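You operate a simulated robot arm through the tools that you are given. There is no shell and no other tool.

The job below is to be done with a simulated robot arm. You get a single attempt, and the scene is never put back.

TASK
Press the coil on the grey plate to 92 mm and set it on the black mat.
Fine: wind the press back up and leave the grey plate slid out.
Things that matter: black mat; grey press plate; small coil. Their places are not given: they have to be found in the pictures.

The check looks at the end state, three seconds after you hand in, the way a careful person would. Anything else that was tipped, shoved, dropped, spilled or broken makes it a failure.

THE ROBOT
A 6-joint arm with a fingered hand, fixed in place. Base frame: the origin is on the floor under the middle of its stand, x ahead of it, y to its left, z up; the work surface is at about z = 0.82. Units: m, rad, N and s.
With the tool pointing down near the work surface it reaches from about 0.34 to 0.74 m from the base axis. Its first joint turns from -2.007 to 2.007 rad. Payload 4 kg.
The TCP is the grasp point between the finger pads, 0.026 m short of the fingertips. In the tool frame z runs along the fingers and y along their closing line. The gripper opens to 0.132 m; its body begins 0.073 m behind the TCP. The gripper is a hand of 4 fingers: y runs from the thumb to the fingers, the wrist lies at [0, 0, -0.239] in the tool frame.
Orientation is that of the tool frame in the base frame, as a unit quaternion [w, x, y, z]. With the fingers straight down and closing along the base's y, the tool's x points along the base's -x, its y along +y and its z along -z.

THE INTERFACE
- The arm moves only by the tool jog_arm. Its argument "commands" is a list of rows, each a list of 6 numbers: the shift along the tool's x, y, z in units of 30 mm (1.0 is 30 mm), then the turn, a rotation vector about the tool's x, y, z in units of 6 degrees (1.0 is 6 degrees). In form: [[tx, ty, tz, rx, ry, rz], ...]. A call has 1 to 20 rows; each row shifts and turns the commanded pose from where the row before left it, along the tool's axes as they then stand. A call with a number of a shift or a turn outside -1 to 1 is refused whole. Rows are played at 5 a second. More than 0.05 m and 0.15 rad between two rows, and nothing of the call is played. Where a pose cannot be reached the arm comes as near as it can. A force on the tool above 40 N (or 10 N above the force at the start of the call, whichever is more), or a blocked arm, ends the call early, and 0.2 s more pass. In this call time passes only in rows, and 0.2 s behind the last. The reply holds the time, the measured pose of the TCP, the force on the tool along the base axes, the opening and the grip force, in the units named above and with some noise, with the torque about the TCP (base axes, N m) and any sound that the robot's microphone picked up.
- Cameras (640 x 400 px; columns grow to the right, rows downward): "scene" is fixed at [0.0467, 0.5224, 1.4208]; the picture's right is [-0.54, -0.84, 0.00], its down [-0.20, 0.13, -0.97] and it looks along [0.81, -0.53, -0.24] (base axes); focal length 214 px, centre (320, 200). "wrist" rides on the gripper at [0.068, 0.002, -0.097] in the tool frame; the picture's right is [-0.03, 1.00, 0.00], its down [-0.82, -0.02, -0.58] and it looks along [-0.58, -0.01, 0.82] (tool axes); focal length 270 px, centre (320, 200).
- snapshot(camera): a new picture of that camera. No time passes.
- slide_trunk(by): slides the trunk up (or, below 0, down) by that many m; the arm rides with it, the base frame stays. It gives what a move gives, with no picture.
- finger_targets(finger1, finger2, finger3, thumb_bend): sets how far each is bent, from 0 (flat) to 1 (curled in); at 0.3 the hand is open as for a grip, at 0.7 the pads meet at the TCP. One left out holds its place. A second passes; each finger stops where it meets its share of the squeeze, and holds until it gets a number again. It is the only way to open and close the hand. It gives what a move gives, with no picture; readings hold the bend of each and the force on the fingers (four entries, about 0 where the hand has none), thumb and palm.
- locate(camera, pixels): for up to 12 pixels [column, row] of the newest picture of that camera ("zoom" is the newest enlarged one), the place [x, y, z] in the base frame of the surface seen there, good to about 0.003 m, but the place of the scene camera against the robot may be out by one fixed shift of up to 0.025 m in any direction. No time passes.
- zoom(camera, box): a new picture of the part [left, top, right, bottom] of that camera's present view, enlarged. No time passes.
- hand_in(): hands the job in; it is judged then, once.

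Leave the gripper open and the arm clear of the work at the hand-in unless told otherwise.

The tools are called by a JSON object that holds its "fn" and its "kwargs". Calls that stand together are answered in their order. jog_arm: Moves the arm, as the interface text tells. Its arguments: {"type":"object","properties":{"commands":{"type":"array","items":{"type":"array","items":{"type":"number"}}}},"required":["commands"]} The other tools are called the same way: slide_trunk (by) moves the trunk up or down; finger_targets (finger1, finger2, finger3, thumb_bend) moves the fingers one by one; snapshot (camera) takes a picture; locate (camera, pixels) gives the place of the surface under pixels of a picture; zoom (camera, box) takes an enlarged picture of a part of a camera's view; hand_in () hands the job in.

At the start:

```text
time_s: 0.0
ee_pos: [0.3579, 0.2517, 1.338]
tcp_rot: [0.0, 0.0, 1.0, 0.0]
force: [-0.5, -0.5, 0.6]
torque: [0.02, 0.01, -0.01]
gripper_width: 0.1323
grasp_force: 0.1
shape: jaw
bend: [0.3, 0.3, 0.3, 0.3]
finger forces: [0.0, 0.1, 0.0, 0.0, 0.1, 0.0]
trunk travel left (down, up): [-0.9, 0.09]
```

scene: 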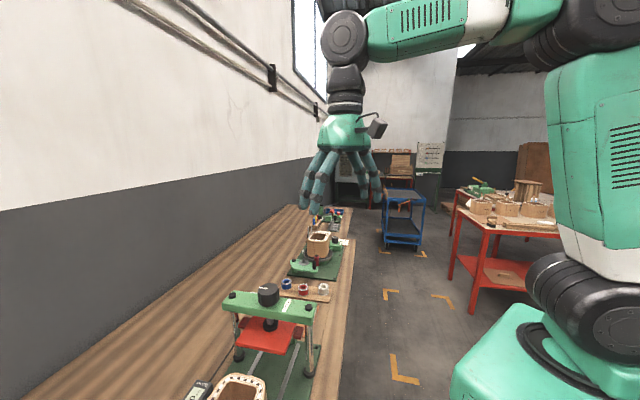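
wrist: 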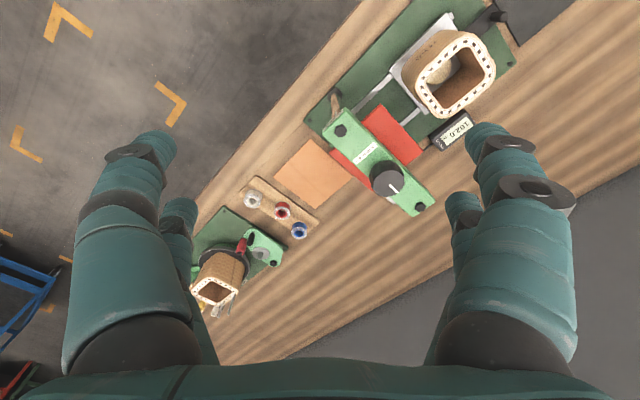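

I see a bench with a press (green crossbar, red pressing plate, black knob), a grey plate slid out with a large coil on it, a display reading about 102.0, and another coil further along. I'll take closer looks first.

{"fn": "zoom", "kwargs": {"camera": "wrist", "box": [300, 0, 540, 230]}}

{"fn": "zoom", "kwargs": {"camera": "scene", "box": [180, 190, 400, 400]}}

{"fn": "zoom", "kwargs": {"camera": "wrist", "box": [160, 120, 380, 330]}}

```text
1.74 times, centred on (420, 115) of wrist
```

zoom: 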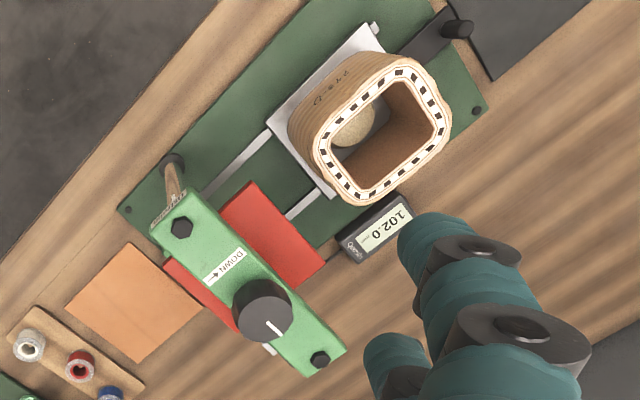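

```text
1.90 times, centred on (290, 295) of scene
```

zoom: 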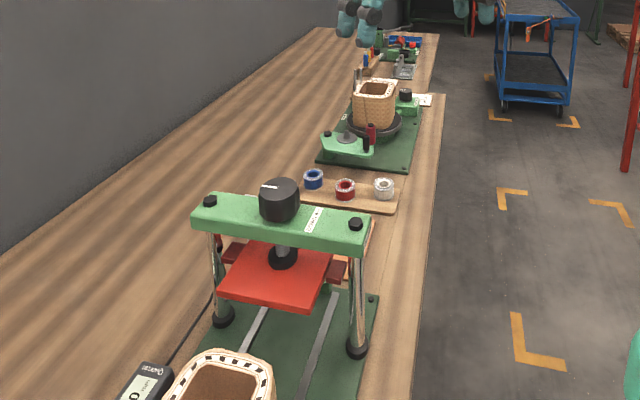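

```text
1.90 times, centred on (270, 225) of wrist
```

zoom: 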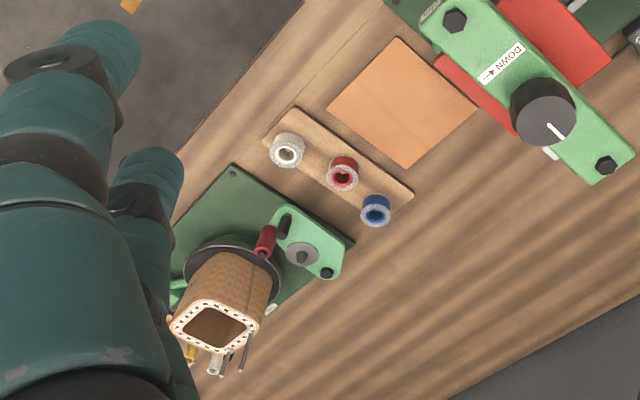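

Now I'll locate key points in the wrist picture: press knob, posts, plate, coil, display, mats. The wrist view is the accurate one, so I'll use it first.

{"fn": "snapshot", "kwargs": {"camera": "wrist"}}

{"fn": "locate", "kwargs": {"camera": "wrist", "pixels": [[388, 178], [340, 131], [420, 207], [366, 150], [400, 135], [455, 128], [497, 15], [443, 22], [512, 62], [530, 20], [305, 120], [330, 130]]}}

{"fn": "locate", "kwargs": {"camera": "wrist", "pixels": [[467, 35], [493, 75], [440, 115], [418, 75], [453, 78], [440, 65], [398, 68], [375, 95], [418, 115], [310, 170], [260, 195], [215, 290]]}}

```text
taken
```

wrist: 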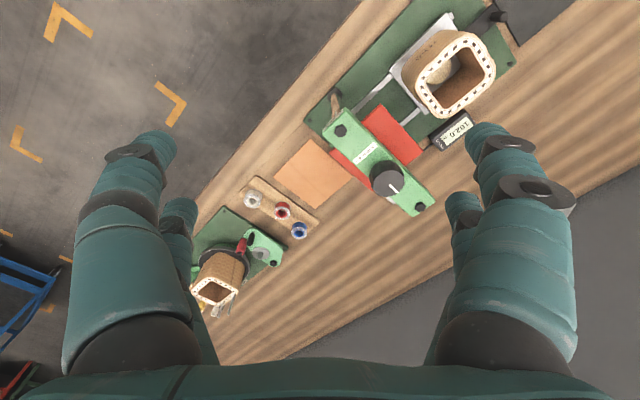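

```text
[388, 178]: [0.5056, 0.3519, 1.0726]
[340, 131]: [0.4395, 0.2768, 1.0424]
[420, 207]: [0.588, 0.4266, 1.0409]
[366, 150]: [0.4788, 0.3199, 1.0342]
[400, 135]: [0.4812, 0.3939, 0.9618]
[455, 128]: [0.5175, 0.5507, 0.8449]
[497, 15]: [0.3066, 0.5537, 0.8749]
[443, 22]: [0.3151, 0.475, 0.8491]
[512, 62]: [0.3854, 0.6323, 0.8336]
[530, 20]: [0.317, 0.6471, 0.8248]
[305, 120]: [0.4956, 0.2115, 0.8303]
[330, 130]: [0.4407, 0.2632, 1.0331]
```

```text
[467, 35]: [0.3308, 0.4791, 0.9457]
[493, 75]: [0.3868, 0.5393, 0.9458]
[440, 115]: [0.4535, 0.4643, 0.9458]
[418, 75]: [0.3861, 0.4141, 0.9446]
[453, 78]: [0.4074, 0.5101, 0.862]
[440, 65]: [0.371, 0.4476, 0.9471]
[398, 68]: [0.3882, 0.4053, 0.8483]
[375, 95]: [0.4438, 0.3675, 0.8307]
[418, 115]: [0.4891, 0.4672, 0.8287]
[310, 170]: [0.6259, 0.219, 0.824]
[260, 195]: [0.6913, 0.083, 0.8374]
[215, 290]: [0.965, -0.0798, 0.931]
```

The coil on the plate has its top near z=0.946, the plate is at ~0.848, and the knob top is at ~1.073. I'll enlarge the coil, the label and the mat further.

{"fn": "zoom", "kwargs": {"camera": "wrist", "box": [390, 0, 550, 100]}}

{"fn": "zoom", "kwargs": {"camera": "wrist", "box": [320, 90, 480, 220]}}

{"fn": "zoom", "kwargs": {"camera": "scene", "box": [180, 270, 340, 400]}}

```text
4.00 times, centred on (470, 50) of wrist
```

zoom: 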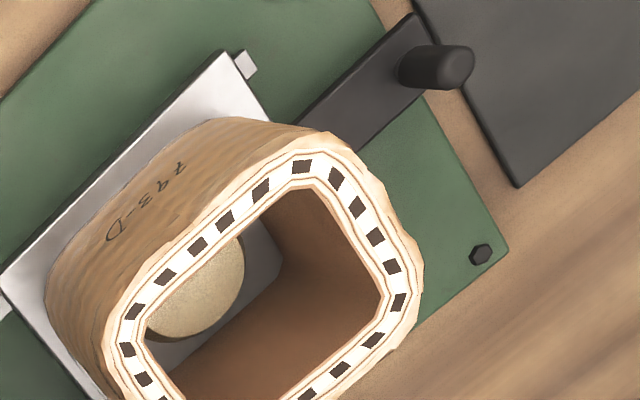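

```text
3.08 times, centred on (400, 155) of wrist
```

zoom: 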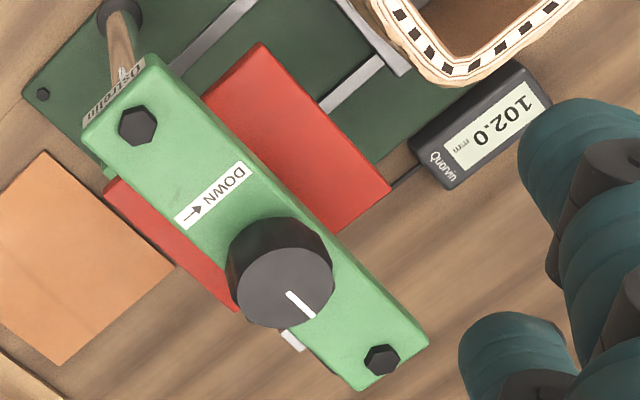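

```text
3.08 times, centred on (260, 335) of scene
```

zoom: 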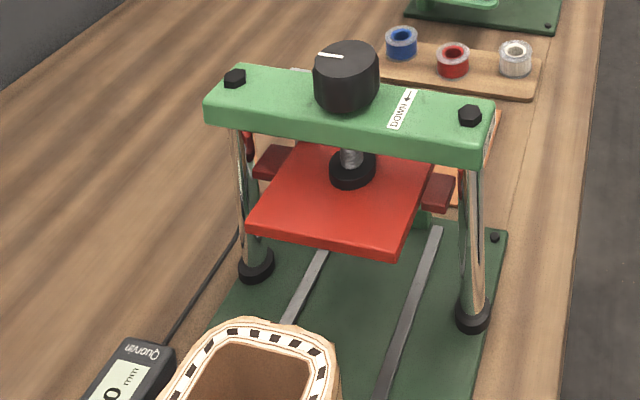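

The plate has a central boss inside the coil, a handle with an upright black peg at about (0.307, 0.554), and the DOWN arrow beside the knob points counterclockwise as seen from above. I'll move the hand over toward the coil, staying at z≈1.2 (well above the press), for a closer look.

{"fn": "jog_arm", "kwargs": {"commands": [[0, 1, 0.4, 0, 0, 0], [0, 1, 0.4, 0, 0, 0], [0, 1, 0.4, 0, 0, 0], [0, 1, 0.4, 0, 0, 0], [0, 1, 0.4, 0, 0, 0], [0, 1, 0.4, 0, 0, 0], [0, 1, 0.4, 0, 0, 0]]}}

{"fn": "snapshot", "kwargs": {"camera": "wrist"}}

{"fn": "snapshot", "kwargs": {"camera": "scene"}}

```text
time_s: 1.6
ee_pos: [0.3621, 0.4613, 1.253]
tcp_rot: [0.001, 0.0, 1.0, 0.0]
force: [-0.3, 1.2, -0.1]
torque: [0.04, 0.0, 0.02]
gripper_width: 0.132
grasp_force: 0.1
shape: jaw
bend: [0.3, 0.3, 0.3, 0.3]
finger forces: [0.0, 0.0, 0.0, 0.0, 0.0, 0.0]
trunk travel left (down, up): [-0.9, 0.09]
```

```text
taken
```

wrist: 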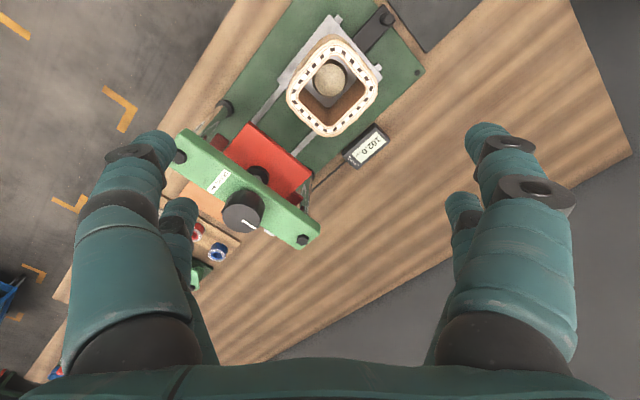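

```text
taken
```

scene: 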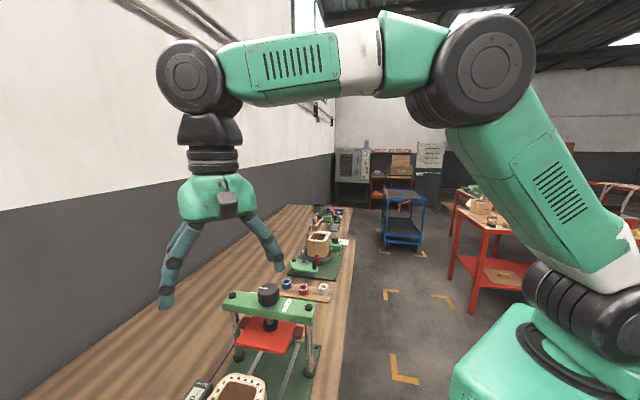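

The coil, plate and handle are near the top of the picture; I'll move back in −x (tool +x) and a bit +y so the mat and handle come into view.

{"fn": "jog_arm", "kwargs": {"commands": [[1, 0.4, 0, 0, 0, 0], [1, 0.4, 0, 0, 0, 0], [1, 0.4, 0, 0, 0, 0], [1, 0.4, 0, 0, 0, 0], [1, 0.4, 0, 0, 0, 0]]}}

{"fn": "snapshot", "kwargs": {"camera": "wrist"}}

```text
time_s: 2.8
ee_pos: [0.2059, 0.5218, 1.2499]
tcp_rot: [0.001, 0.0, 1.0, 0.0]
force: [-0.7, 0.4, 0.0]
torque: [-0.02, 0.01, -0.03]
gripper_width: 0.1318
grasp_force: 0.0
shape: jaw
bend: [0.3, 0.3, 0.3, 0.3]
finger forces: [0.1, 0.1, 0.0, 0.0, 0.0, 0.0]
trunk travel left (down, up): [-0.9, 0.09]
```

```text
taken
```

wrist: 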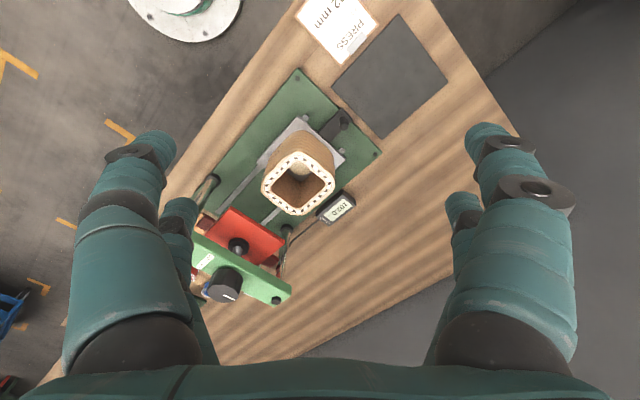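

A white sheet by the mat reads "PRESS ... 2 mm". I'll enlarge it, and locate the mat's corners plus the handle.

{"fn": "zoom", "kwargs": {"camera": "wrist", "box": [280, 0, 460, 110]}}

{"fn": "zoom", "kwargs": {"camera": "wrist", "box": [240, 80, 400, 230]}}

{"fn": "locate", "kwargs": {"camera": "wrist", "pixels": [[397, 15], [446, 81], [384, 137], [332, 86], [390, 78], [343, 117], [343, 125], [332, 125], [298, 70], [379, 155], [340, 205], [312, 140]]}}

{"fn": "locate", "kwargs": {"camera": "wrist", "pixels": [[298, 155], [332, 178], [306, 213], [265, 187], [297, 187], [300, 118], [344, 158], [262, 155], [226, 285], [240, 297], [212, 290], [209, 182]]}}

```text
3.56 times, centred on (370, 55) of wrist
```

zoom: 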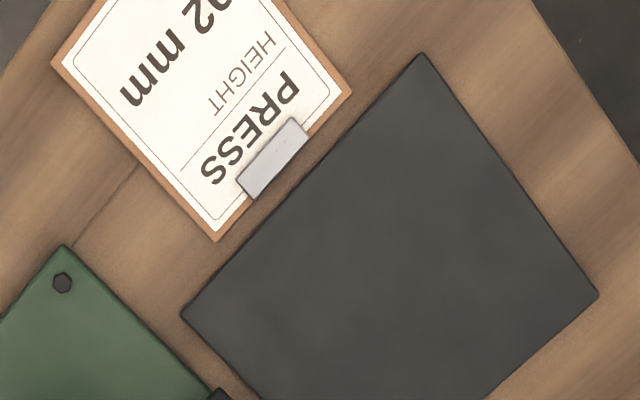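

```text
2.67 times, centred on (320, 155) of wrist
```

zoom: 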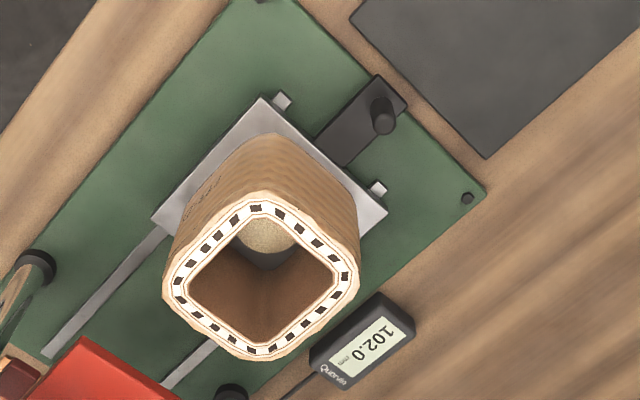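

```text
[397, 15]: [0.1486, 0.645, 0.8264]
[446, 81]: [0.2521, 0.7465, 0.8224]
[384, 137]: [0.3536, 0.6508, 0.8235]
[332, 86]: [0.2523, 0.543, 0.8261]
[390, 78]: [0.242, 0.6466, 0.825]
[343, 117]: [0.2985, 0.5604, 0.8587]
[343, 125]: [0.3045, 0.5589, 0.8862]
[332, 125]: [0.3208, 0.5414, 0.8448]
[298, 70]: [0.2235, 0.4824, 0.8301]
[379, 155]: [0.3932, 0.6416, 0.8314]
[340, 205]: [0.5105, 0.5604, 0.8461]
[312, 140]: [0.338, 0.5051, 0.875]
```

```text
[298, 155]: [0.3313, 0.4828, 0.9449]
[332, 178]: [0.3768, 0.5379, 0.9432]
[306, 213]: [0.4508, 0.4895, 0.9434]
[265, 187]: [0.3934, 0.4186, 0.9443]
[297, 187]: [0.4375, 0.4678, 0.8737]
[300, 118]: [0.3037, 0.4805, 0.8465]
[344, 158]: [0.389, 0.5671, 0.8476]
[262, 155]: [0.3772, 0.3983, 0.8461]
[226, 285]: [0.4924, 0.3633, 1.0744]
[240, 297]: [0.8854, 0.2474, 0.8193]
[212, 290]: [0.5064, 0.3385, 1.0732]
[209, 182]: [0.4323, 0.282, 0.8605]
```

The sheet says "PRESS HEIGHT 92 mm". The mat's corners give its centre ≈ (0.252, 0.646), side 0.145. The plate is ~0.12 square, handle peg top ≈ (0.303, 0.559, 0.886). Next I'll look at the hand's shape in the scene camera.

{"fn": "zoom", "kwargs": {"camera": "scene", "box": [60, 120, 320, 400]}}

{"fn": "zoom", "kwargs": {"camera": "wrist", "box": [300, 80, 400, 230]}}

```text
1.43 times, centred on (190, 260) of scene
```

zoom: 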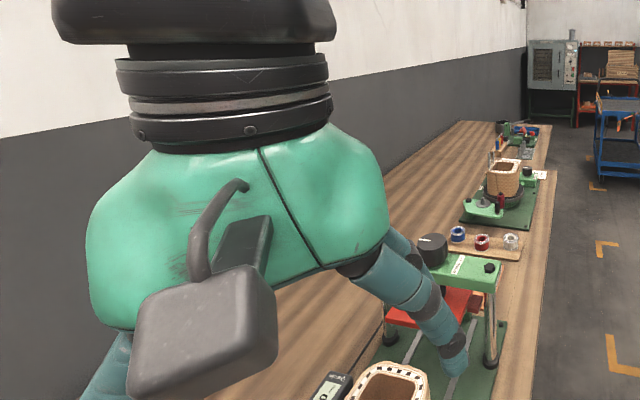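

```text
2.67 times, centred on (350, 155) of wrist
```

zoom: 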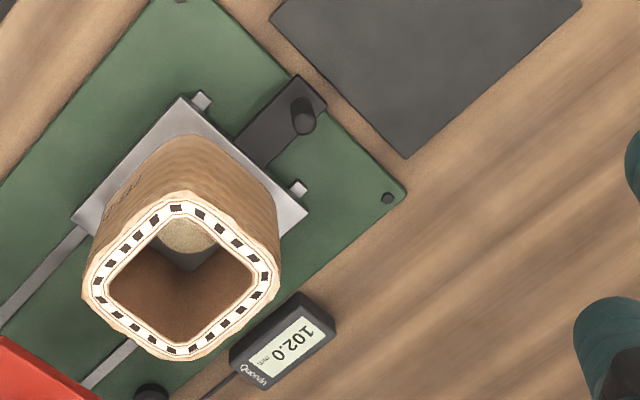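

The hand is a wide palm with fingers; the camera sticks out on tool +x. I'll yaw the hand +45° about tool z so its closing line runs along the crossbar direction and the camera faces away from the press.

{"fn": "jog_arm", "kwargs": {"commands": [[0, 0, 0, 0, 0, 0.9375], [0, 0, 0, 0, 0, 0.9375], [0, 0, 0, 0, 0, 0.9375], [0, 0, 0, 0, 0, 0.9375], [0, 0, 0, 0, 0, 0.9375], [0, 0, 0, 0, 0, 0.9375], [0, 0, 0, 0, 0, 0.9375], [0, 0, 0, 0, 0, 0.9375]]}}

{"fn": "snapshot", "kwargs": {"camera": "wrist"}}

{"fn": "snapshot", "kwargs": {"camera": "scene"}}

```text
time_s: 4.6
ee_pos: [0.2077, 0.5197, 1.2541]
tcp_rot: [0.0, 0.384, 0.923, 0.0]
force: [-0.1, -0.1, 1.1]
torque: [0.01, -0.01, 0.02]
gripper_width: 0.1319
grasp_force: 0.2
shape: jaw
bend: [0.3, 0.3, 0.3, 0.3]
finger forces: [0.0, 0.1, 0.0, 0.0, 0.0, 0.1]
trunk travel left (down, up): [-0.9, 0.09]
```

```text
taken
```

wrist: 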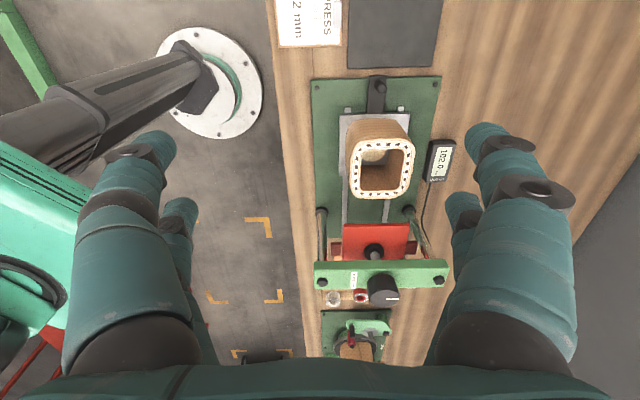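

```text
taken
```

scene: 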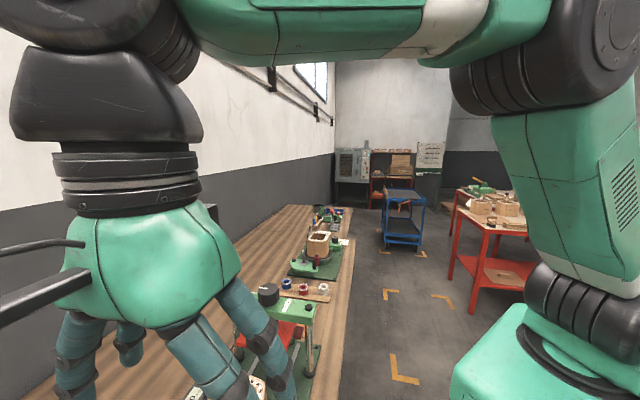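

The view is now aligned with the press. I'll enlarge and locate the handle, coil, crossbar and knob for precise axes.

{"fn": "zoom", "kwargs": {"camera": "wrist", "box": [300, 60, 460, 220]}}

{"fn": "locate", "kwargs": {"camera": "wrist", "pixels": [[323, 281], [438, 279], [376, 84], [376, 92], [376, 105], [348, 165], [414, 165], [380, 140], [380, 198], [342, 116], [409, 116], [376, 278]]}}

{"fn": "locate", "kwargs": {"camera": "wrist", "pixels": [[370, 298], [398, 298], [384, 291], [384, 304], [350, 65], [436, 66], [441, 5], [438, 160], [430, 178], [455, 145], [346, 228], [405, 228]]}}

```text
2.50 times, centred on (380, 140) of wrist
```

zoom: 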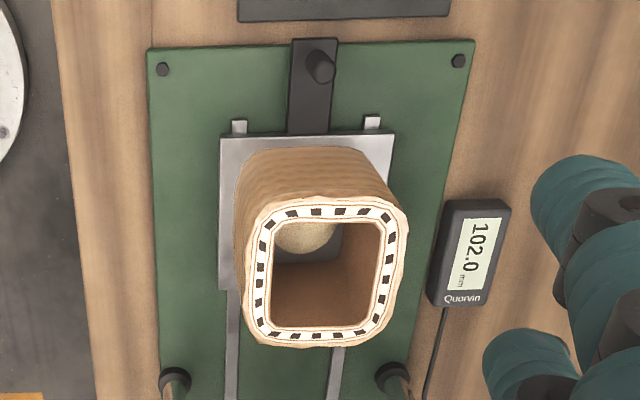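

```text
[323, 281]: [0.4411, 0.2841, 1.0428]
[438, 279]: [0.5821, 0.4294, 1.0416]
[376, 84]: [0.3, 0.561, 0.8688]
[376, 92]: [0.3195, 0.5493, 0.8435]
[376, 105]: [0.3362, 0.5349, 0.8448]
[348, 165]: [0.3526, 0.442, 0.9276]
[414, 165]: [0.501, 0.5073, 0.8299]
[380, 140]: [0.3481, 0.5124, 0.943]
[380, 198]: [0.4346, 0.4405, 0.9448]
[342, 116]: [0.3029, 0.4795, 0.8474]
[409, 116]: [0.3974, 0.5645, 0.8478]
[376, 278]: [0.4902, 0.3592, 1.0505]
```

```text
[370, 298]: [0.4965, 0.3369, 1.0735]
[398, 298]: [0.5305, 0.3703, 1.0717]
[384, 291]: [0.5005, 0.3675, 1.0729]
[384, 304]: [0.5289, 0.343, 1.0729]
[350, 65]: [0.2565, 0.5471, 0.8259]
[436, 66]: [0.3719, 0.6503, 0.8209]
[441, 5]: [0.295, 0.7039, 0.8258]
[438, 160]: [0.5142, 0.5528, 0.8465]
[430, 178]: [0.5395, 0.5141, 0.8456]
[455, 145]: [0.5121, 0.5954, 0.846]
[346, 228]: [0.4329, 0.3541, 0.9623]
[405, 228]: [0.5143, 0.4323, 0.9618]
```

I'll locate finer points in the enlarged view: peg top, bar edges, coil rim edges.

{"fn": "zoom", "kwargs": {"camera": "wrist", "box": [330, 60, 430, 130]}}

{"fn": "locate", "kwargs": {"camera": "zoom", "pixels": [[322, 160], [300, 190], [345, 190], [326, 175], [326, 195], [295, 240], [350, 240], [310, 130], [230, 240], [360, 130]]}}

{"fn": "zoom", "kwargs": {"camera": "wrist", "box": [330, 100, 430, 220]}}

```text
5.71 times, centred on (380, 95) of wrist
```

zoom: 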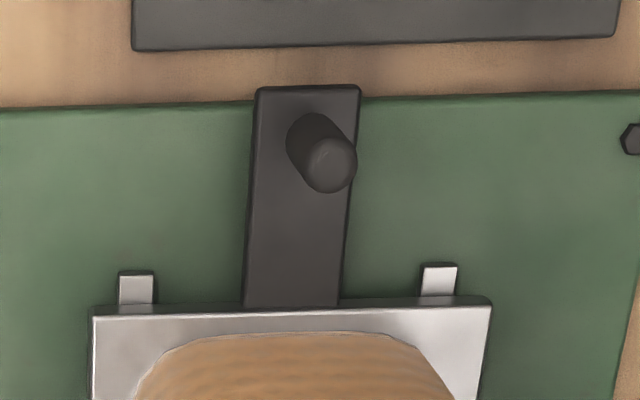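

```text
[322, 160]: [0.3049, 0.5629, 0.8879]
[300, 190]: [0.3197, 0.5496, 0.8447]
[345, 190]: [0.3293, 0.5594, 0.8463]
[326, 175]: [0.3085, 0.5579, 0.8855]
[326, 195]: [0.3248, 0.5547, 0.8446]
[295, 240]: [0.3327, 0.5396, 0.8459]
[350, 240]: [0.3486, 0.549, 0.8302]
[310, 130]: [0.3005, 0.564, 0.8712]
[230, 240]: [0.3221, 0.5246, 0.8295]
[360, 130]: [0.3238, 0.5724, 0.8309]
```

```text
3.33 times, centred on (380, 160) of wrist
```

zoom: 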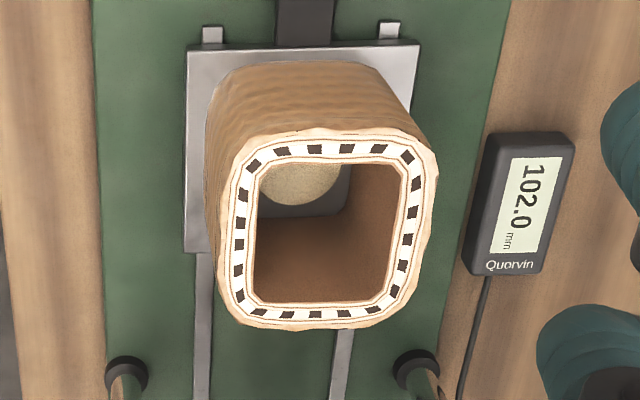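

The peg (≈16 mm wide, top z 0.887) is at ≈(0.307, 0.560), on the press axis. Before using the hand, I'll test in free air how the fingers converge by bending them to 0.6.

{"fn": "finger_targets", "kwargs": {"finger1": 0.6, "finger2": 0.6, "finger3": 0.6, "thumb_bend": 0.6}}

{"fn": "snapshot", "kwargs": {"camera": "wrist"}}

{"fn": "snapshot", "kwargs": {"camera": "scene"}}

```text
time_s: 5.6
ee_pos: [0.2077, 0.5212, 1.2538]
tcp_rot: [0.0, 0.383, 0.924, 0.0]
force: [0.0, 0.0, 0.6]
torque: [-0.02, -0.02, 0.01]
gripper_width: 0.0329
grasp_force: 0.0
shape: fingers
bend: [0.6, 0.6, 0.6, 0.6]
finger forces: [0.0, 0.1, 0.0, 0.1, 0.0, 0.1]
trunk travel left (down, up): [-0.9, 0.09]
```

```text
taken
```

wrist: 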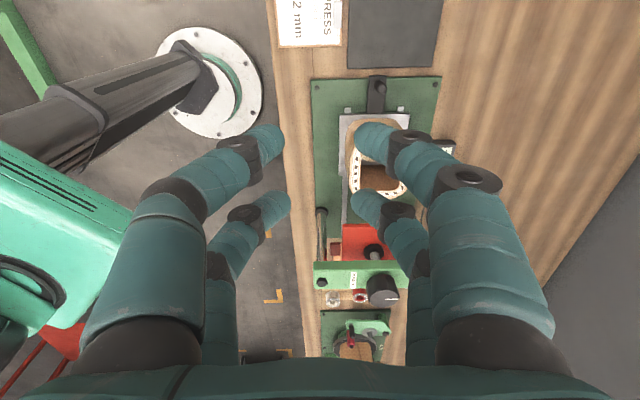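

```text
taken
```

scene: 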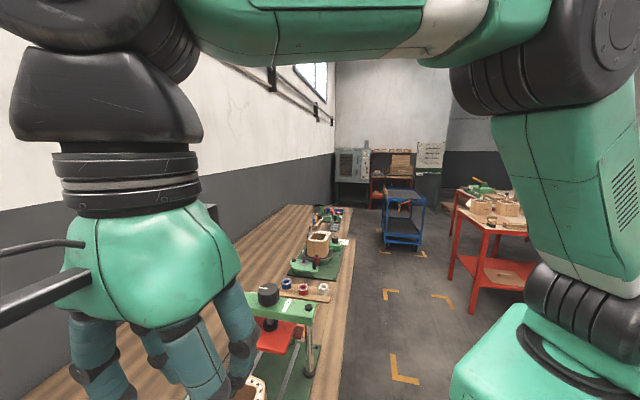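

The hand has four fingers in a 2×2 layout (pairs at about x = ±0.018 in the tool frame, ~20 mm wide), so a 16 mm peg could slip between pairs. I'll grip the peg with the press-side pair only, with the hand tilted 15° outward for clearance. First set the fingers to 0.45 and go to a hover above the peg at z≈0.99.

{"fn": "finger_targets", "kwargs": {"finger1": 0.45, "finger2": 0.45, "finger3": 0.45, "thumb_bend": 0.45}}

{"fn": "jog_arm", "kwargs": {"commands": [[-0.085, 0.325, 0.88, 0, 0, 0], [-0.085, 0.325, 0.88, 0, 0, 0], [-0.085, 0.325, 0.88, 0, 0, 0], [-0.085, 0.325, 0.88, 0, 0, 0], [-0.085, 0.325, 0.88, 0, 0, 0], [-0.085, 0.325, 0.88, 0, 0, 0], [-0.085, 0.325, 0.88, 0, 0, 0], [-0.085, 0.325, 0.88, 0, 0, 0], [-0.085, 0.325, 0.88, 0, 0, 0], [-0.085, 0.325, 0.88, 0, 0, 0], [0, 0, 0, 0, -0.833, 0], [0, 0, 0, 0, -0.833, 0], [0, 0, 0, 0, -0.833, 0]]}}

{"fn": "snapshot", "kwargs": {"camera": "wrist"}}

{"fn": "snapshot", "kwargs": {"camera": "scene"}}

```text
time_s: 6.6
ee_pos: [0.2068, 0.5196, 1.2533]
tcp_rot: [0.0, 0.383, 0.924, 0.0]
force: [0.5, -0.2, 0.5]
torque: [0.01, 0.02, 0.0]
gripper_width: 0.082
grasp_force: 0.0
shape: fingers
bend: [0.45, 0.45, 0.45, 0.45]
finger forces: [0.0, 0.1, 0.0, 0.1, 0.0, 0.0]
trunk travel left (down, up): [-0.9, 0.09]
```

```text
time_s: 9.4
ee_pos: [0.2946, 0.5717, 0.9895]
tcp_rot: [0.121, 0.38, 0.916, -0.051]
force: [-0.2, -0.9, 0.3]
torque: [0.03, 0.01, 0.0]
gripper_width: 0.0823
grasp_force: 0.0
shape: fingers
bend: [0.45, 0.45, 0.45, 0.45]
finger forces: [0.1, 0.0, 0.0, 0.0, 0.0, 0.0]
trunk travel left (down, up): [-0.9, 0.09]
```

```text
taken
```

wrist: 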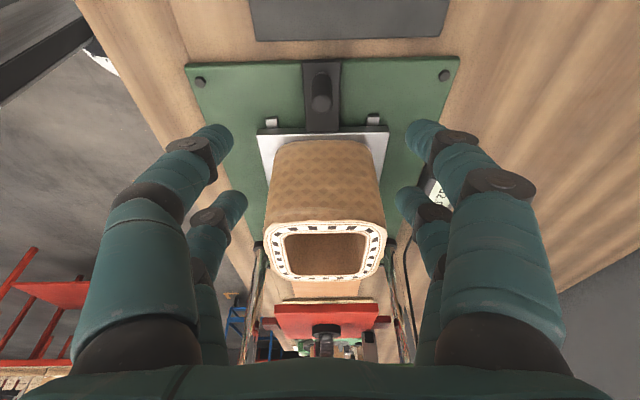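

```text
taken
```

scene: 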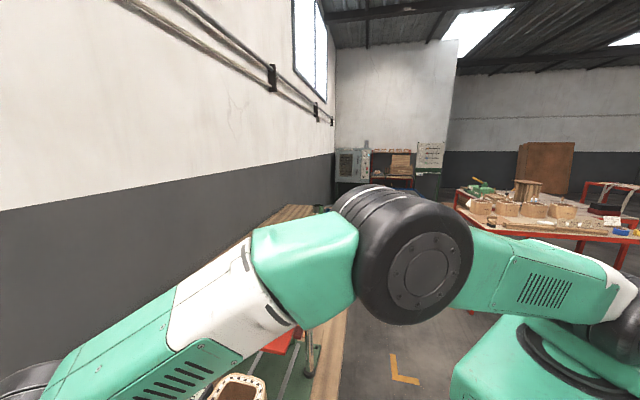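

The peg is visible at about (320, 90), centred between the fingers. I'll check its position from this closer view.

{"fn": "zoom", "kwargs": {"camera": "wrist", "box": [260, 40, 380, 140]}}

{"fn": "locate", "kwargs": {"camera": "wrist", "pixels": [[321, 105], [321, 95], [321, 80], [313, 95], [329, 95], [310, 65], [335, 65], [335, 120], [310, 120]]}}

```text
4.00 times, centred on (320, 90) of wrist
```

zoom: 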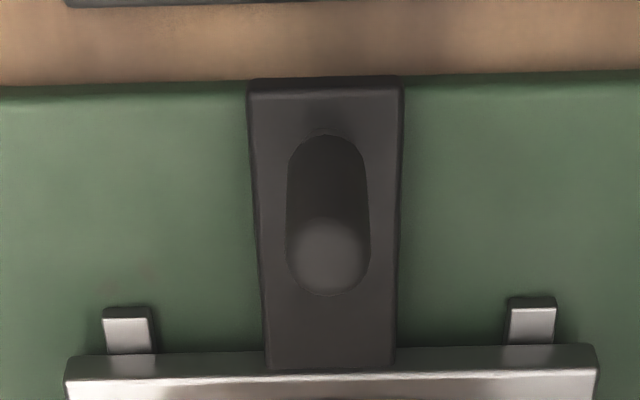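

```text
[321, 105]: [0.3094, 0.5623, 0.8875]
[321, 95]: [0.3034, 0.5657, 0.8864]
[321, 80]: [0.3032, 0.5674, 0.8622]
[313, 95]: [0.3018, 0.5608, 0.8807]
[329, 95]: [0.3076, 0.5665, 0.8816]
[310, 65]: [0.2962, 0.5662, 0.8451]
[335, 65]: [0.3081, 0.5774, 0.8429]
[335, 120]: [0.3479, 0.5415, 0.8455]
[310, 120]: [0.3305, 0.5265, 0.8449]
```

Peg axis is ≈(0.309, 0.562). I'll descend straight down with a 3.5 mm sideways correction, stopping about 35 mm above the final height first.

{"fn": "jog_arm", "kwargs": {"commands": [[0.169, 0.03, 0.63, 0, 0, 0], [0.169, 0.03, 0.63, 0, 0, 0], [0.169, 0.03, 0.63, 0, 0, 0], [0.169, 0.03, 0.63, 0, 0, 0]]}}

{"fn": "snapshot", "kwargs": {"camera": "wrist"}}

```text
time_s: 10.4
ee_pos: [0.2993, 0.5753, 0.9102]
tcp_rot: [0.12, 0.38, 0.916, -0.05]
force: [-0.2, -0.2, -0.4]
torque: [-0.02, 0.01, 0.01]
gripper_width: 0.0825
grasp_force: 0.1
shape: fingers
bend: [0.45, 0.45, 0.45, 0.45]
finger forces: [0.0, 0.0, 0.0, 0.0, 0.0, 0.0]
trunk travel left (down, up): [-0.9, 0.09]
```

```text
taken
```

wrist: 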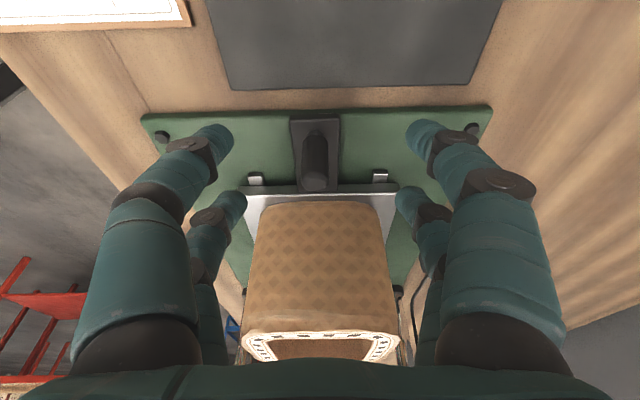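

The peg is centred between the fingers at (315, 160). I'll descend the remaining 38 mm.

{"fn": "jog_arm", "kwargs": {"commands": [[0.165, -0.03, 0.61, 0, 0, 0], [0.165, -0.03, 0.61, 0, 0, 0]]}}

{"fn": "snapshot", "kwargs": {"camera": "wrist"}}

```text
time_s: 11.0
ee_pos: [0.295, 0.5727, 0.8746]
tcp_rot: [0.121, 0.379, 0.916, -0.049]
force: [0.3, 0.3, 0.0]
torque: [-0.02, -0.01, 0.02]
gripper_width: 0.0826
grasp_force: 0.1
shape: fingers
bend: [0.45, 0.45, 0.45, 0.45]
finger forces: [0.1, 0.1, 0.1, 0.0, 0.0, 0.0]
trunk travel left (down, up): [-0.9, 0.09]
```

```text
taken
```

wrist: 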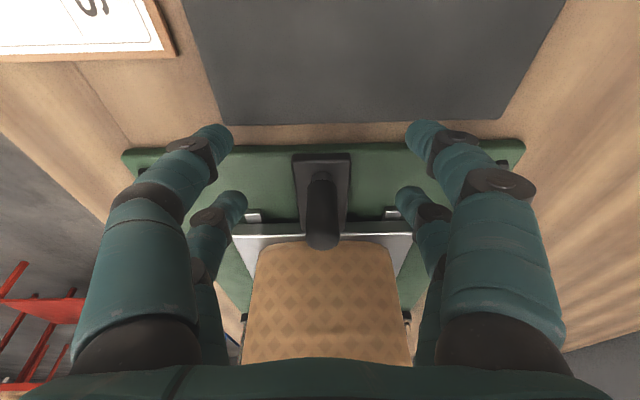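

The far finger tips (row ~205) line up with the peg (rows 170–248). I'll close all fingers; the far pair should stop on the peg.

{"fn": "finger_targets", "kwargs": {"finger1": 0.7, "finger2": 0.7, "finger3": 0.7, "thumb_bend": 0.7}}

{"fn": "snapshot", "kwargs": {"camera": "wrist"}}

```text
time_s: 12.0
ee_pos: [0.2963, 0.573, 0.8745]
tcp_rot: [0.121, 0.379, 0.916, -0.051]
force: [0.8, -0.5, -0.9]
torque: [0.04, 0.03, 0.01]
gripper_width: 0.0018
grasp_force: 2.6
shape: fingers
bend: [0.7, 0.67, 0.67, 0.7]
finger forces: [0.0, 2.6, 1.9, 0.0, 0.1, 0.1]
trunk travel left (down, up): [-0.9, 0.09]
```

```text
taken
```

wrist: 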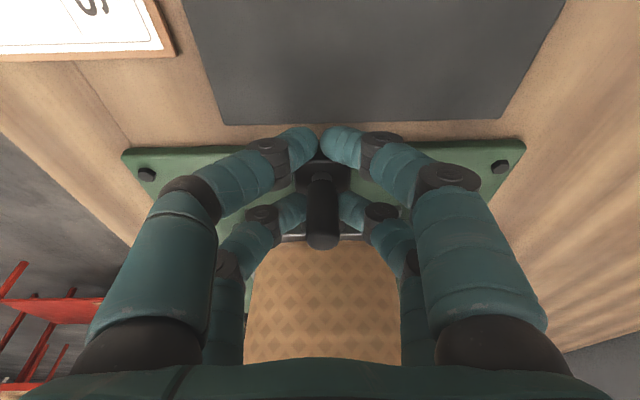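

Fingers 2 and 3 (the press-side pair) hold the peg with ~2 N. I'll push toward the press, 15 mm at first, to check it slides.

{"fn": "jog_arm", "kwargs": {"commands": [[-0.161, 0, 0.0432, 0, 0, 0], [-0.161, 0, 0.0432, 0, 0, 0], [-0.161, 0, 0.0432, 0, 0, 0]]}}

{"fn": "snapshot", "kwargs": {"camera": "wrist"}}

```text
time_s: 12.8
ee_pos: [0.3073, 0.5618, 0.8732]
tcp_rot: [0.121, 0.38, 0.916, -0.051]
force: [-0.7, 0.9, 0.9]
torque: [0.02, -0.06, 0.02]
gripper_width: 0.0011
grasp_force: 0.1
shape: fingers
bend: [0.7, 0.7, 0.7, 0.7]
finger forces: [0.1, 0.0, 0.0, 0.1, 0.0, 0.0]
trunk travel left (down, up): [-0.9, 0.09]
```

```text
taken
```

wrist: 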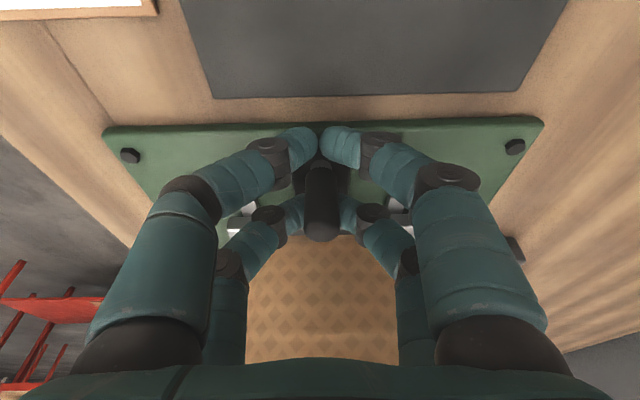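

The peg slipped out of the light pinch and is now caged between the two finger pairs, which works for both pushing and pulling. I'll keep pushing 60 mm and look again.

{"fn": "jog_arm", "kwargs": {"commands": [[-0.322, 0, 0.0863, 0, 0, 0], [-0.322, 0, 0.0863, 0, 0, 0], [-0.322, 0, 0.0863, 0, 0, 0], [-0.322, 0, 0.0863, 0, 0, 0], [-0.322, 0, 0.0863, 0, 0, 0], [-0.322, 0, 0.0863, 0, 0, 0]]}}

{"fn": "snapshot", "kwargs": {"camera": "wrist"}}

{"fn": "snapshot", "kwargs": {"camera": "scene"}}

```text
time_s: 14.2
ee_pos: [0.3513, 0.5206, 0.8731]
tcp_rot: [0.12, 0.379, 0.916, -0.051]
force: [0.3, -0.8, -0.4]
torque: [0.02, 0.0, 0.0]
gripper_width: 0.0008
grasp_force: 0.1
shape: fingers
bend: [0.7, 0.7, 0.7, 0.7]
finger forces: [0.0, 0.1, 0.1, 0.0, 0.0, 0.0]
trunk travel left (down, up): [-0.9, 0.09]
```

```text
taken
```

wrist: 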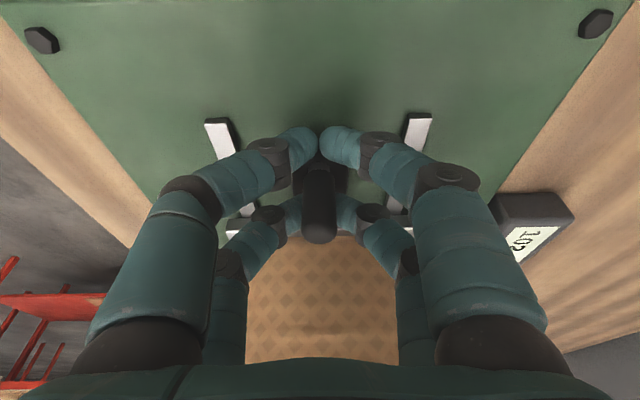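

```text
taken
```

scene: 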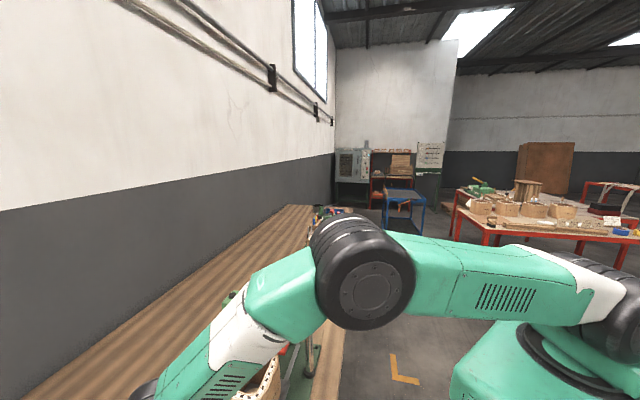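

The plate slides along smoothly (force ≈ 0). I'll continue another 80 mm while watching the force.

{"fn": "jog_arm", "kwargs": {"commands": [[-0.322, 0, 0.0863, 0, 0, 0], [-0.322, 0, 0.0863, 0, 0, 0], [-0.322, 0, 0.0863, 0, 0, 0], [-0.322, 0, 0.0863, 0, 0, 0], [-0.322, 0, 0.0863, 0, 0, 0], [-0.322, 0, 0.0863, 0, 0, 0], [-0.322, 0, 0.0863, 0, 0, 0]]}}

{"fn": "snapshot", "kwargs": {"camera": "wrist"}}

{"fn": "snapshot", "kwargs": {"camera": "scene"}}

```text
time_s: 15.8
ee_pos: [0.4016, 0.4689, 0.8728]
tcp_rot: [0.12, 0.379, 0.916, -0.051]
force: [-0.5, 0.4, 0.2]
torque: [0.02, 0.0, 0.02]
gripper_width: 0.0009
grasp_force: 0.0
shape: fingers
bend: [0.7, 0.7, 0.7, 0.7]
finger forces: [0.1, 0.0, 0.0, 0.1, 0.0, 0.1]
trunk travel left (down, up): [-0.9, 0.09]
```

```text
taken
```

wrist: 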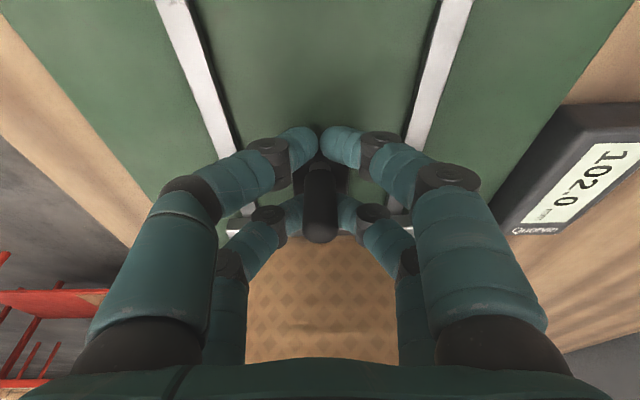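

```text
taken
```

scene: 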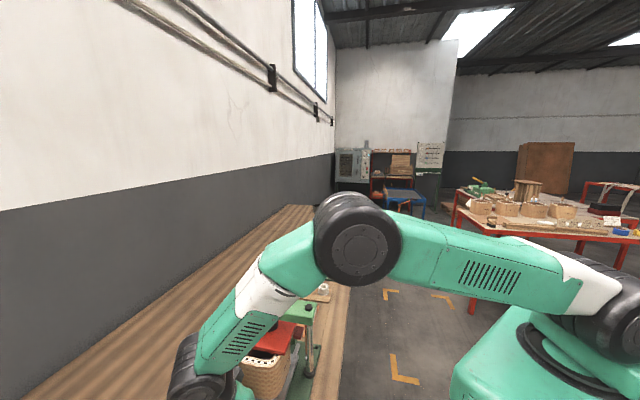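

The coil is just going under the red plate in the scene view around (265, 375). Let me enlarge there to check clearance.

{"fn": "zoom", "kwargs": {"camera": "scene", "box": [160, 260, 340, 400]}}

```text
2.86 times, centred on (250, 330) of scene
```

zoom: 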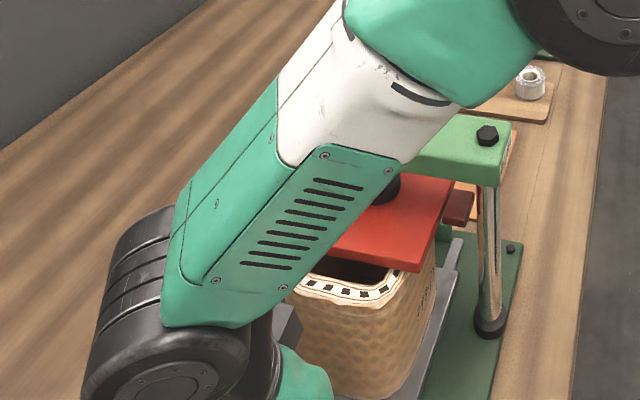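

The forearm passes in front of the press, not touching it, and the coil's rim is passing beneath the red plate with a small gap. I'll continue in 5 mm steps for 30 mm.

{"fn": "jog_arm", "kwargs": {"commands": [[-0.161, 0, 0.0432, 0, 0, 0], [-0.161, 0, 0.0432, 0, 0, 0], [-0.161, 0, 0.0432, 0, 0, 0], [-0.161, 0, 0.0432, 0, 0, 0], [-0.161, 0, 0.0432, 0, 0, 0], [-0.161, 0, 0.0432, 0, 0, 0]]}}

{"fn": "snapshot", "kwargs": {"camera": "wrist"}}

{"fn": "zoom", "kwargs": {"camera": "scene", "box": [160, 260, 340, 400]}}

```text
time_s: 17.2
ee_pos: [0.42, 0.4481, 0.874]
tcp_rot: [0.121, 0.379, 0.916, -0.05]
force: [0.4, -0.3, 0.0]
torque: [0.0, 0.01, -0.01]
gripper_width: 0.0008
grasp_force: 0.2
shape: fingers
bend: [0.7, 0.7, 0.7, 0.7]
finger forces: [0.1, 0.0, 0.1, 0.0, 0.0, 0.1]
trunk travel left (down, up): [-0.9, 0.09]
```

```text
taken
```

wrist: 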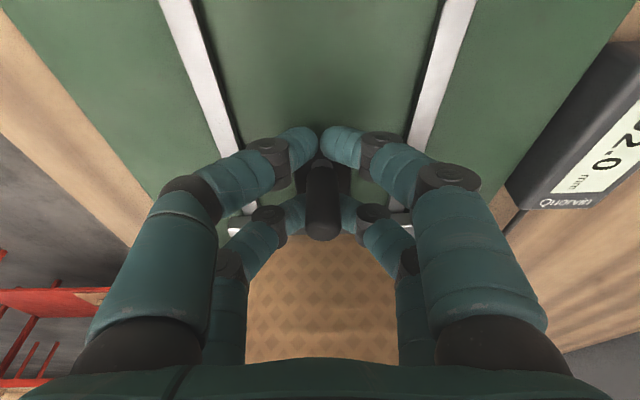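

```text
2.86 times, centred on (250, 330) of scene
```

zoom: 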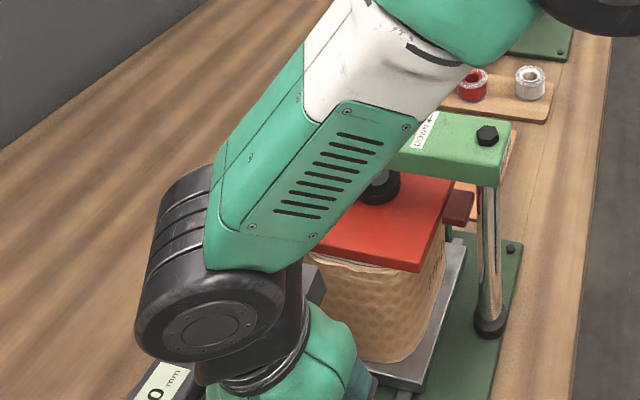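

The coil is mostly under the red plate. Next, 3 mm steps for another 15 mm, watching for the end stop in the force reading.

{"fn": "jog_arm", "kwargs": {"commands": [[-0.1, 0, 0.027, 0, 0, 0], [-0.1, 0, 0.027, 0, 0, 0], [-0.1, 0, 0.027, 0, 0, 0], [-0.1, 0, 0.027, 0, 0, 0]]}}

{"fn": "snapshot", "kwargs": {"camera": "wrist"}}

{"fn": "zoom", "kwargs": {"camera": "scene", "box": [200, 270, 340, 400]}}

```text
time_s: 18.2
ee_pos: [0.4267, 0.4411, 0.8725]
tcp_rot: [0.12, 0.379, 0.916, -0.051]
force: [-11.0, 10.0, -3.3]
torque: [0.29, 0.33, 0.11]
gripper_width: 0.0011
grasp_force: 7.2
shape: fingers
bend: [0.7, 0.7, 0.7, 0.7]
finger forces: [13.1, 0.1, 0.0, 0.0, 1.5, 0.1]
trunk travel left (down, up): [-0.9, 0.09]
```

```text
taken
```

wrist: 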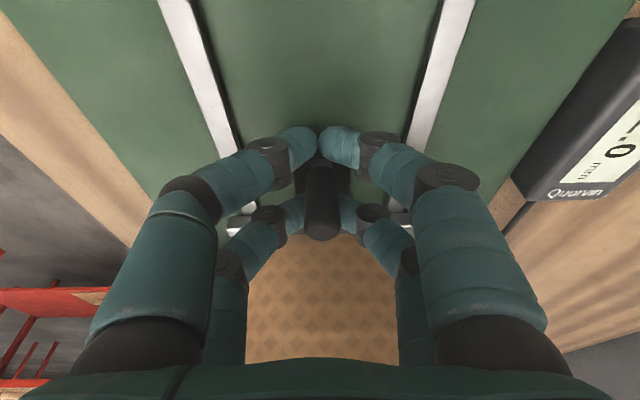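

```text
3.08 times, centred on (270, 335) of scene
```

zoom: 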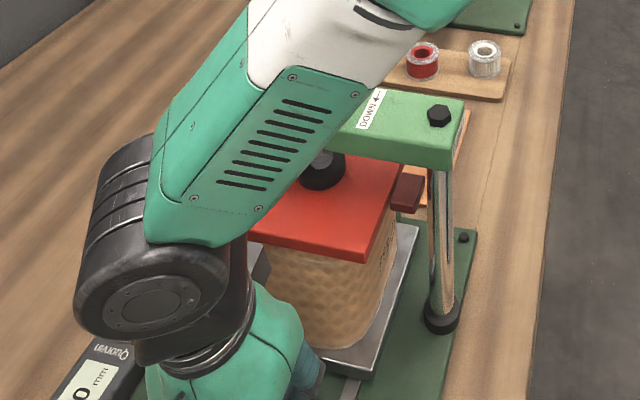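

The end stop is felt: ~15 N with fingers 1/thumb pressing on the peg, at the expected place. I'll back off 3 mm, then open the fingers to free the peg.

{"fn": "jog_arm", "kwargs": {"commands": [[0.05, 0, -0.0135, 0, 0, 0], [0.05, 0, -0.0135, 0, 0, 0]]}}

{"fn": "finger_targets", "kwargs": {"finger1": 0.4, "finger2": 0.4, "finger3": 0.4, "thumb_bend": 0.4}}

{"fn": "snapshot", "kwargs": {"camera": "wrist"}}

```text
time_s: 18.8
ee_pos: [0.427, 0.4418, 0.8741]
tcp_rot: [0.121, 0.38, 0.916, -0.051]
force: [-1.8, 1.2, -1.3]
torque: [0.07, 0.08, 0.03]
gripper_width: 0.0006
grasp_force: 1.9
shape: fingers
bend: [0.7, 0.7, 0.7, 0.7]
finger forces: [2.5, 0.0, 0.0, 0.1, 0.8, 0.0]
trunk travel left (down, up): [-0.9, 0.09]
```

```text
time_s: 19.8
ee_pos: [0.4277, 0.442, 0.8734]
tcp_rot: [0.12, 0.38, 0.916, -0.05]
force: [-0.2, 0.1, -0.2]
torque: [0.03, 0.0, -0.03]
gripper_width: 0.0995
grasp_force: 0.1
shape: fingers
bend: [0.4, 0.4, 0.4, 0.4]
finger forces: [0.0, 0.0, 0.0, 0.1, 0.0, 0.0]
trunk travel left (down, up): [-0.9, 0.09]
```

```text
taken
```

wrist: 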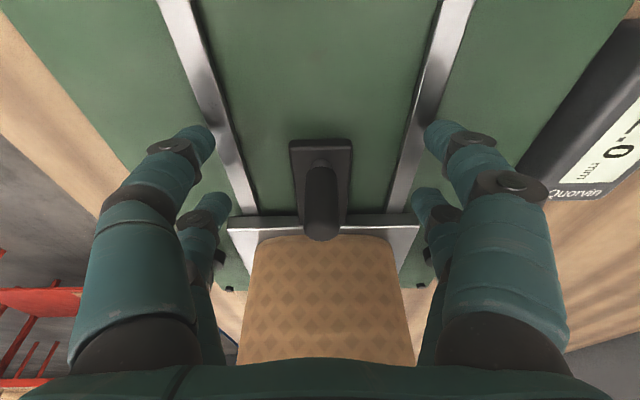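

The peg is free. I'll withdraw up and outward along the tool axis by 0.27 m and look at the press from above.

{"fn": "jog_arm", "kwargs": {"commands": [[0.1, 0, -0.3, 0, 0, 0], [0, 0, -0.9, 0, 0, 0], [0, 0, -0.95, 0, 0, 0], [0, 0, -0.95, 0, 0, 0], [0, 0, -0.95, 0, 0, 0], [0, 0, -0.95, 0, 0, 0], [0, 0, -0.95, 0, 0, 0], [0, 0, -0.95, 0, 0, 0], [0, 0, -0.95, 0, 0, 0], [0, 0, -0.95, 0, 0, 0]]}}

{"fn": "snapshot", "kwargs": {"camera": "wrist"}}

{"fn": "snapshot", "kwargs": {"camera": "scene"}}

```text
time_s: 22.0
ee_pos: [0.3778, 0.4924, 1.1255]
tcp_rot: [0.121, 0.38, 0.916, -0.05]
force: [-0.1, 0.7, -0.2]
torque: [0.02, 0.02, -0.01]
gripper_width: 0.0995
grasp_force: 0.1
shape: fingers
bend: [0.4, 0.4, 0.4, 0.4]
finger forces: [0.0, 0.1, 0.0, 0.0, 0.1, 0.1]
trunk travel left (down, up): [-0.9, 0.09]
```

```text
taken
```

wrist: 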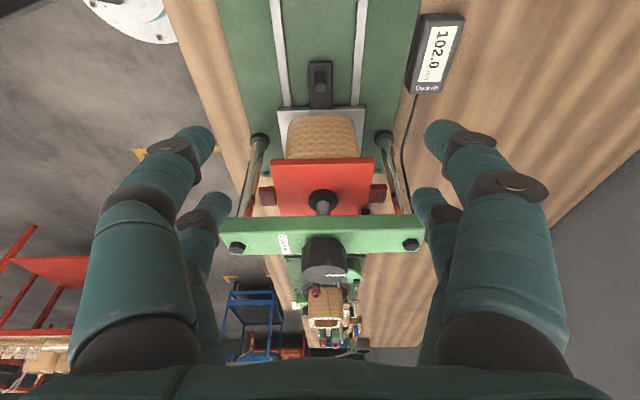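

```text
taken
```

scene: 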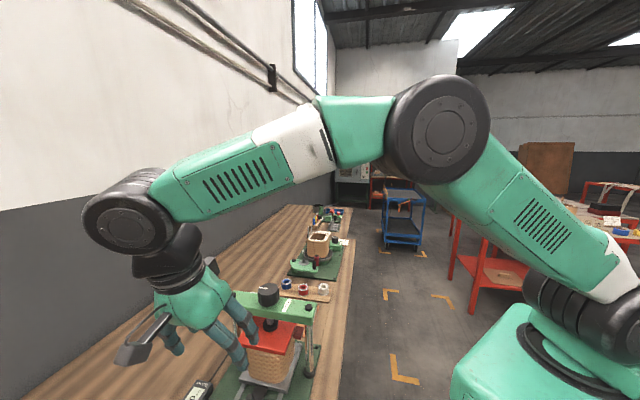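

Plate is in, coil under the red plate, display still reads 102.0. Now I'll measure the knob and crossbar more exactly in this view.

{"fn": "zoom", "kwargs": {"camera": "wrist", "box": [220, 180, 430, 310]}}

{"fn": "locate", "kwargs": {"camera": "wrist", "pixels": [[324, 272], [304, 271], [345, 270], [324, 265], [324, 280], [324, 250], [300, 235], [350, 232], [237, 247], [411, 244], [260, 240], [390, 235]]}}

{"fn": "zoom", "kwargs": {"camera": "scene", "box": [200, 270, 340, 400]}}

```text
3.05 times, centred on (325, 245) of wrist
```

zoom: 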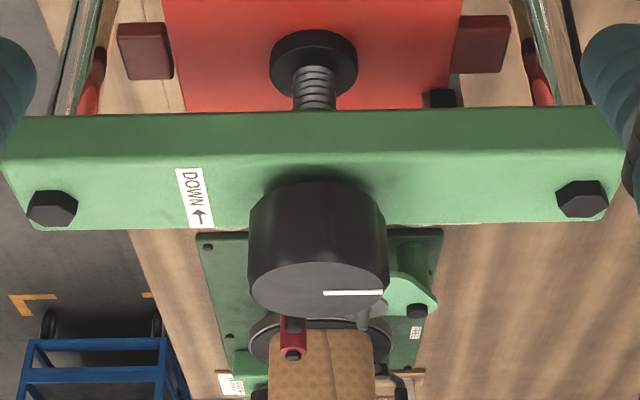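

```text
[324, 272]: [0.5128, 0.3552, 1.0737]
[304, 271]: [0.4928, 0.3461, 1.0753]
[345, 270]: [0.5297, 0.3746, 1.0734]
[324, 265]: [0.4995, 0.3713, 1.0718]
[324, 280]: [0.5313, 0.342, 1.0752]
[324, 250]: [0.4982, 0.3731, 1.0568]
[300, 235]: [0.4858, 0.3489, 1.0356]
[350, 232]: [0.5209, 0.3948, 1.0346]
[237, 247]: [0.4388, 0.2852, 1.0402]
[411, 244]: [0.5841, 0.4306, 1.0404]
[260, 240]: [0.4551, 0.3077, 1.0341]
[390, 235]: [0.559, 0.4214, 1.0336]
```

```text
3.08 times, centred on (270, 335) of scene
```

zoom: 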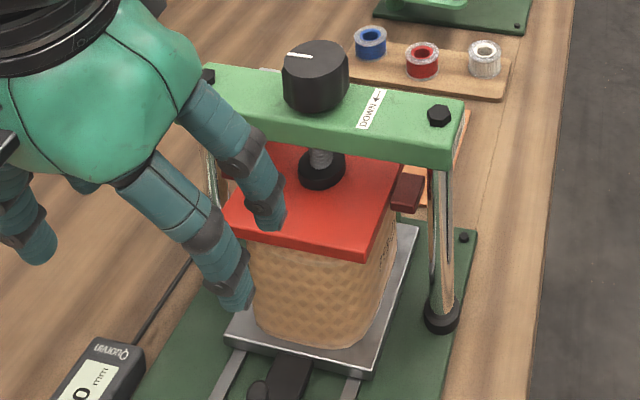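

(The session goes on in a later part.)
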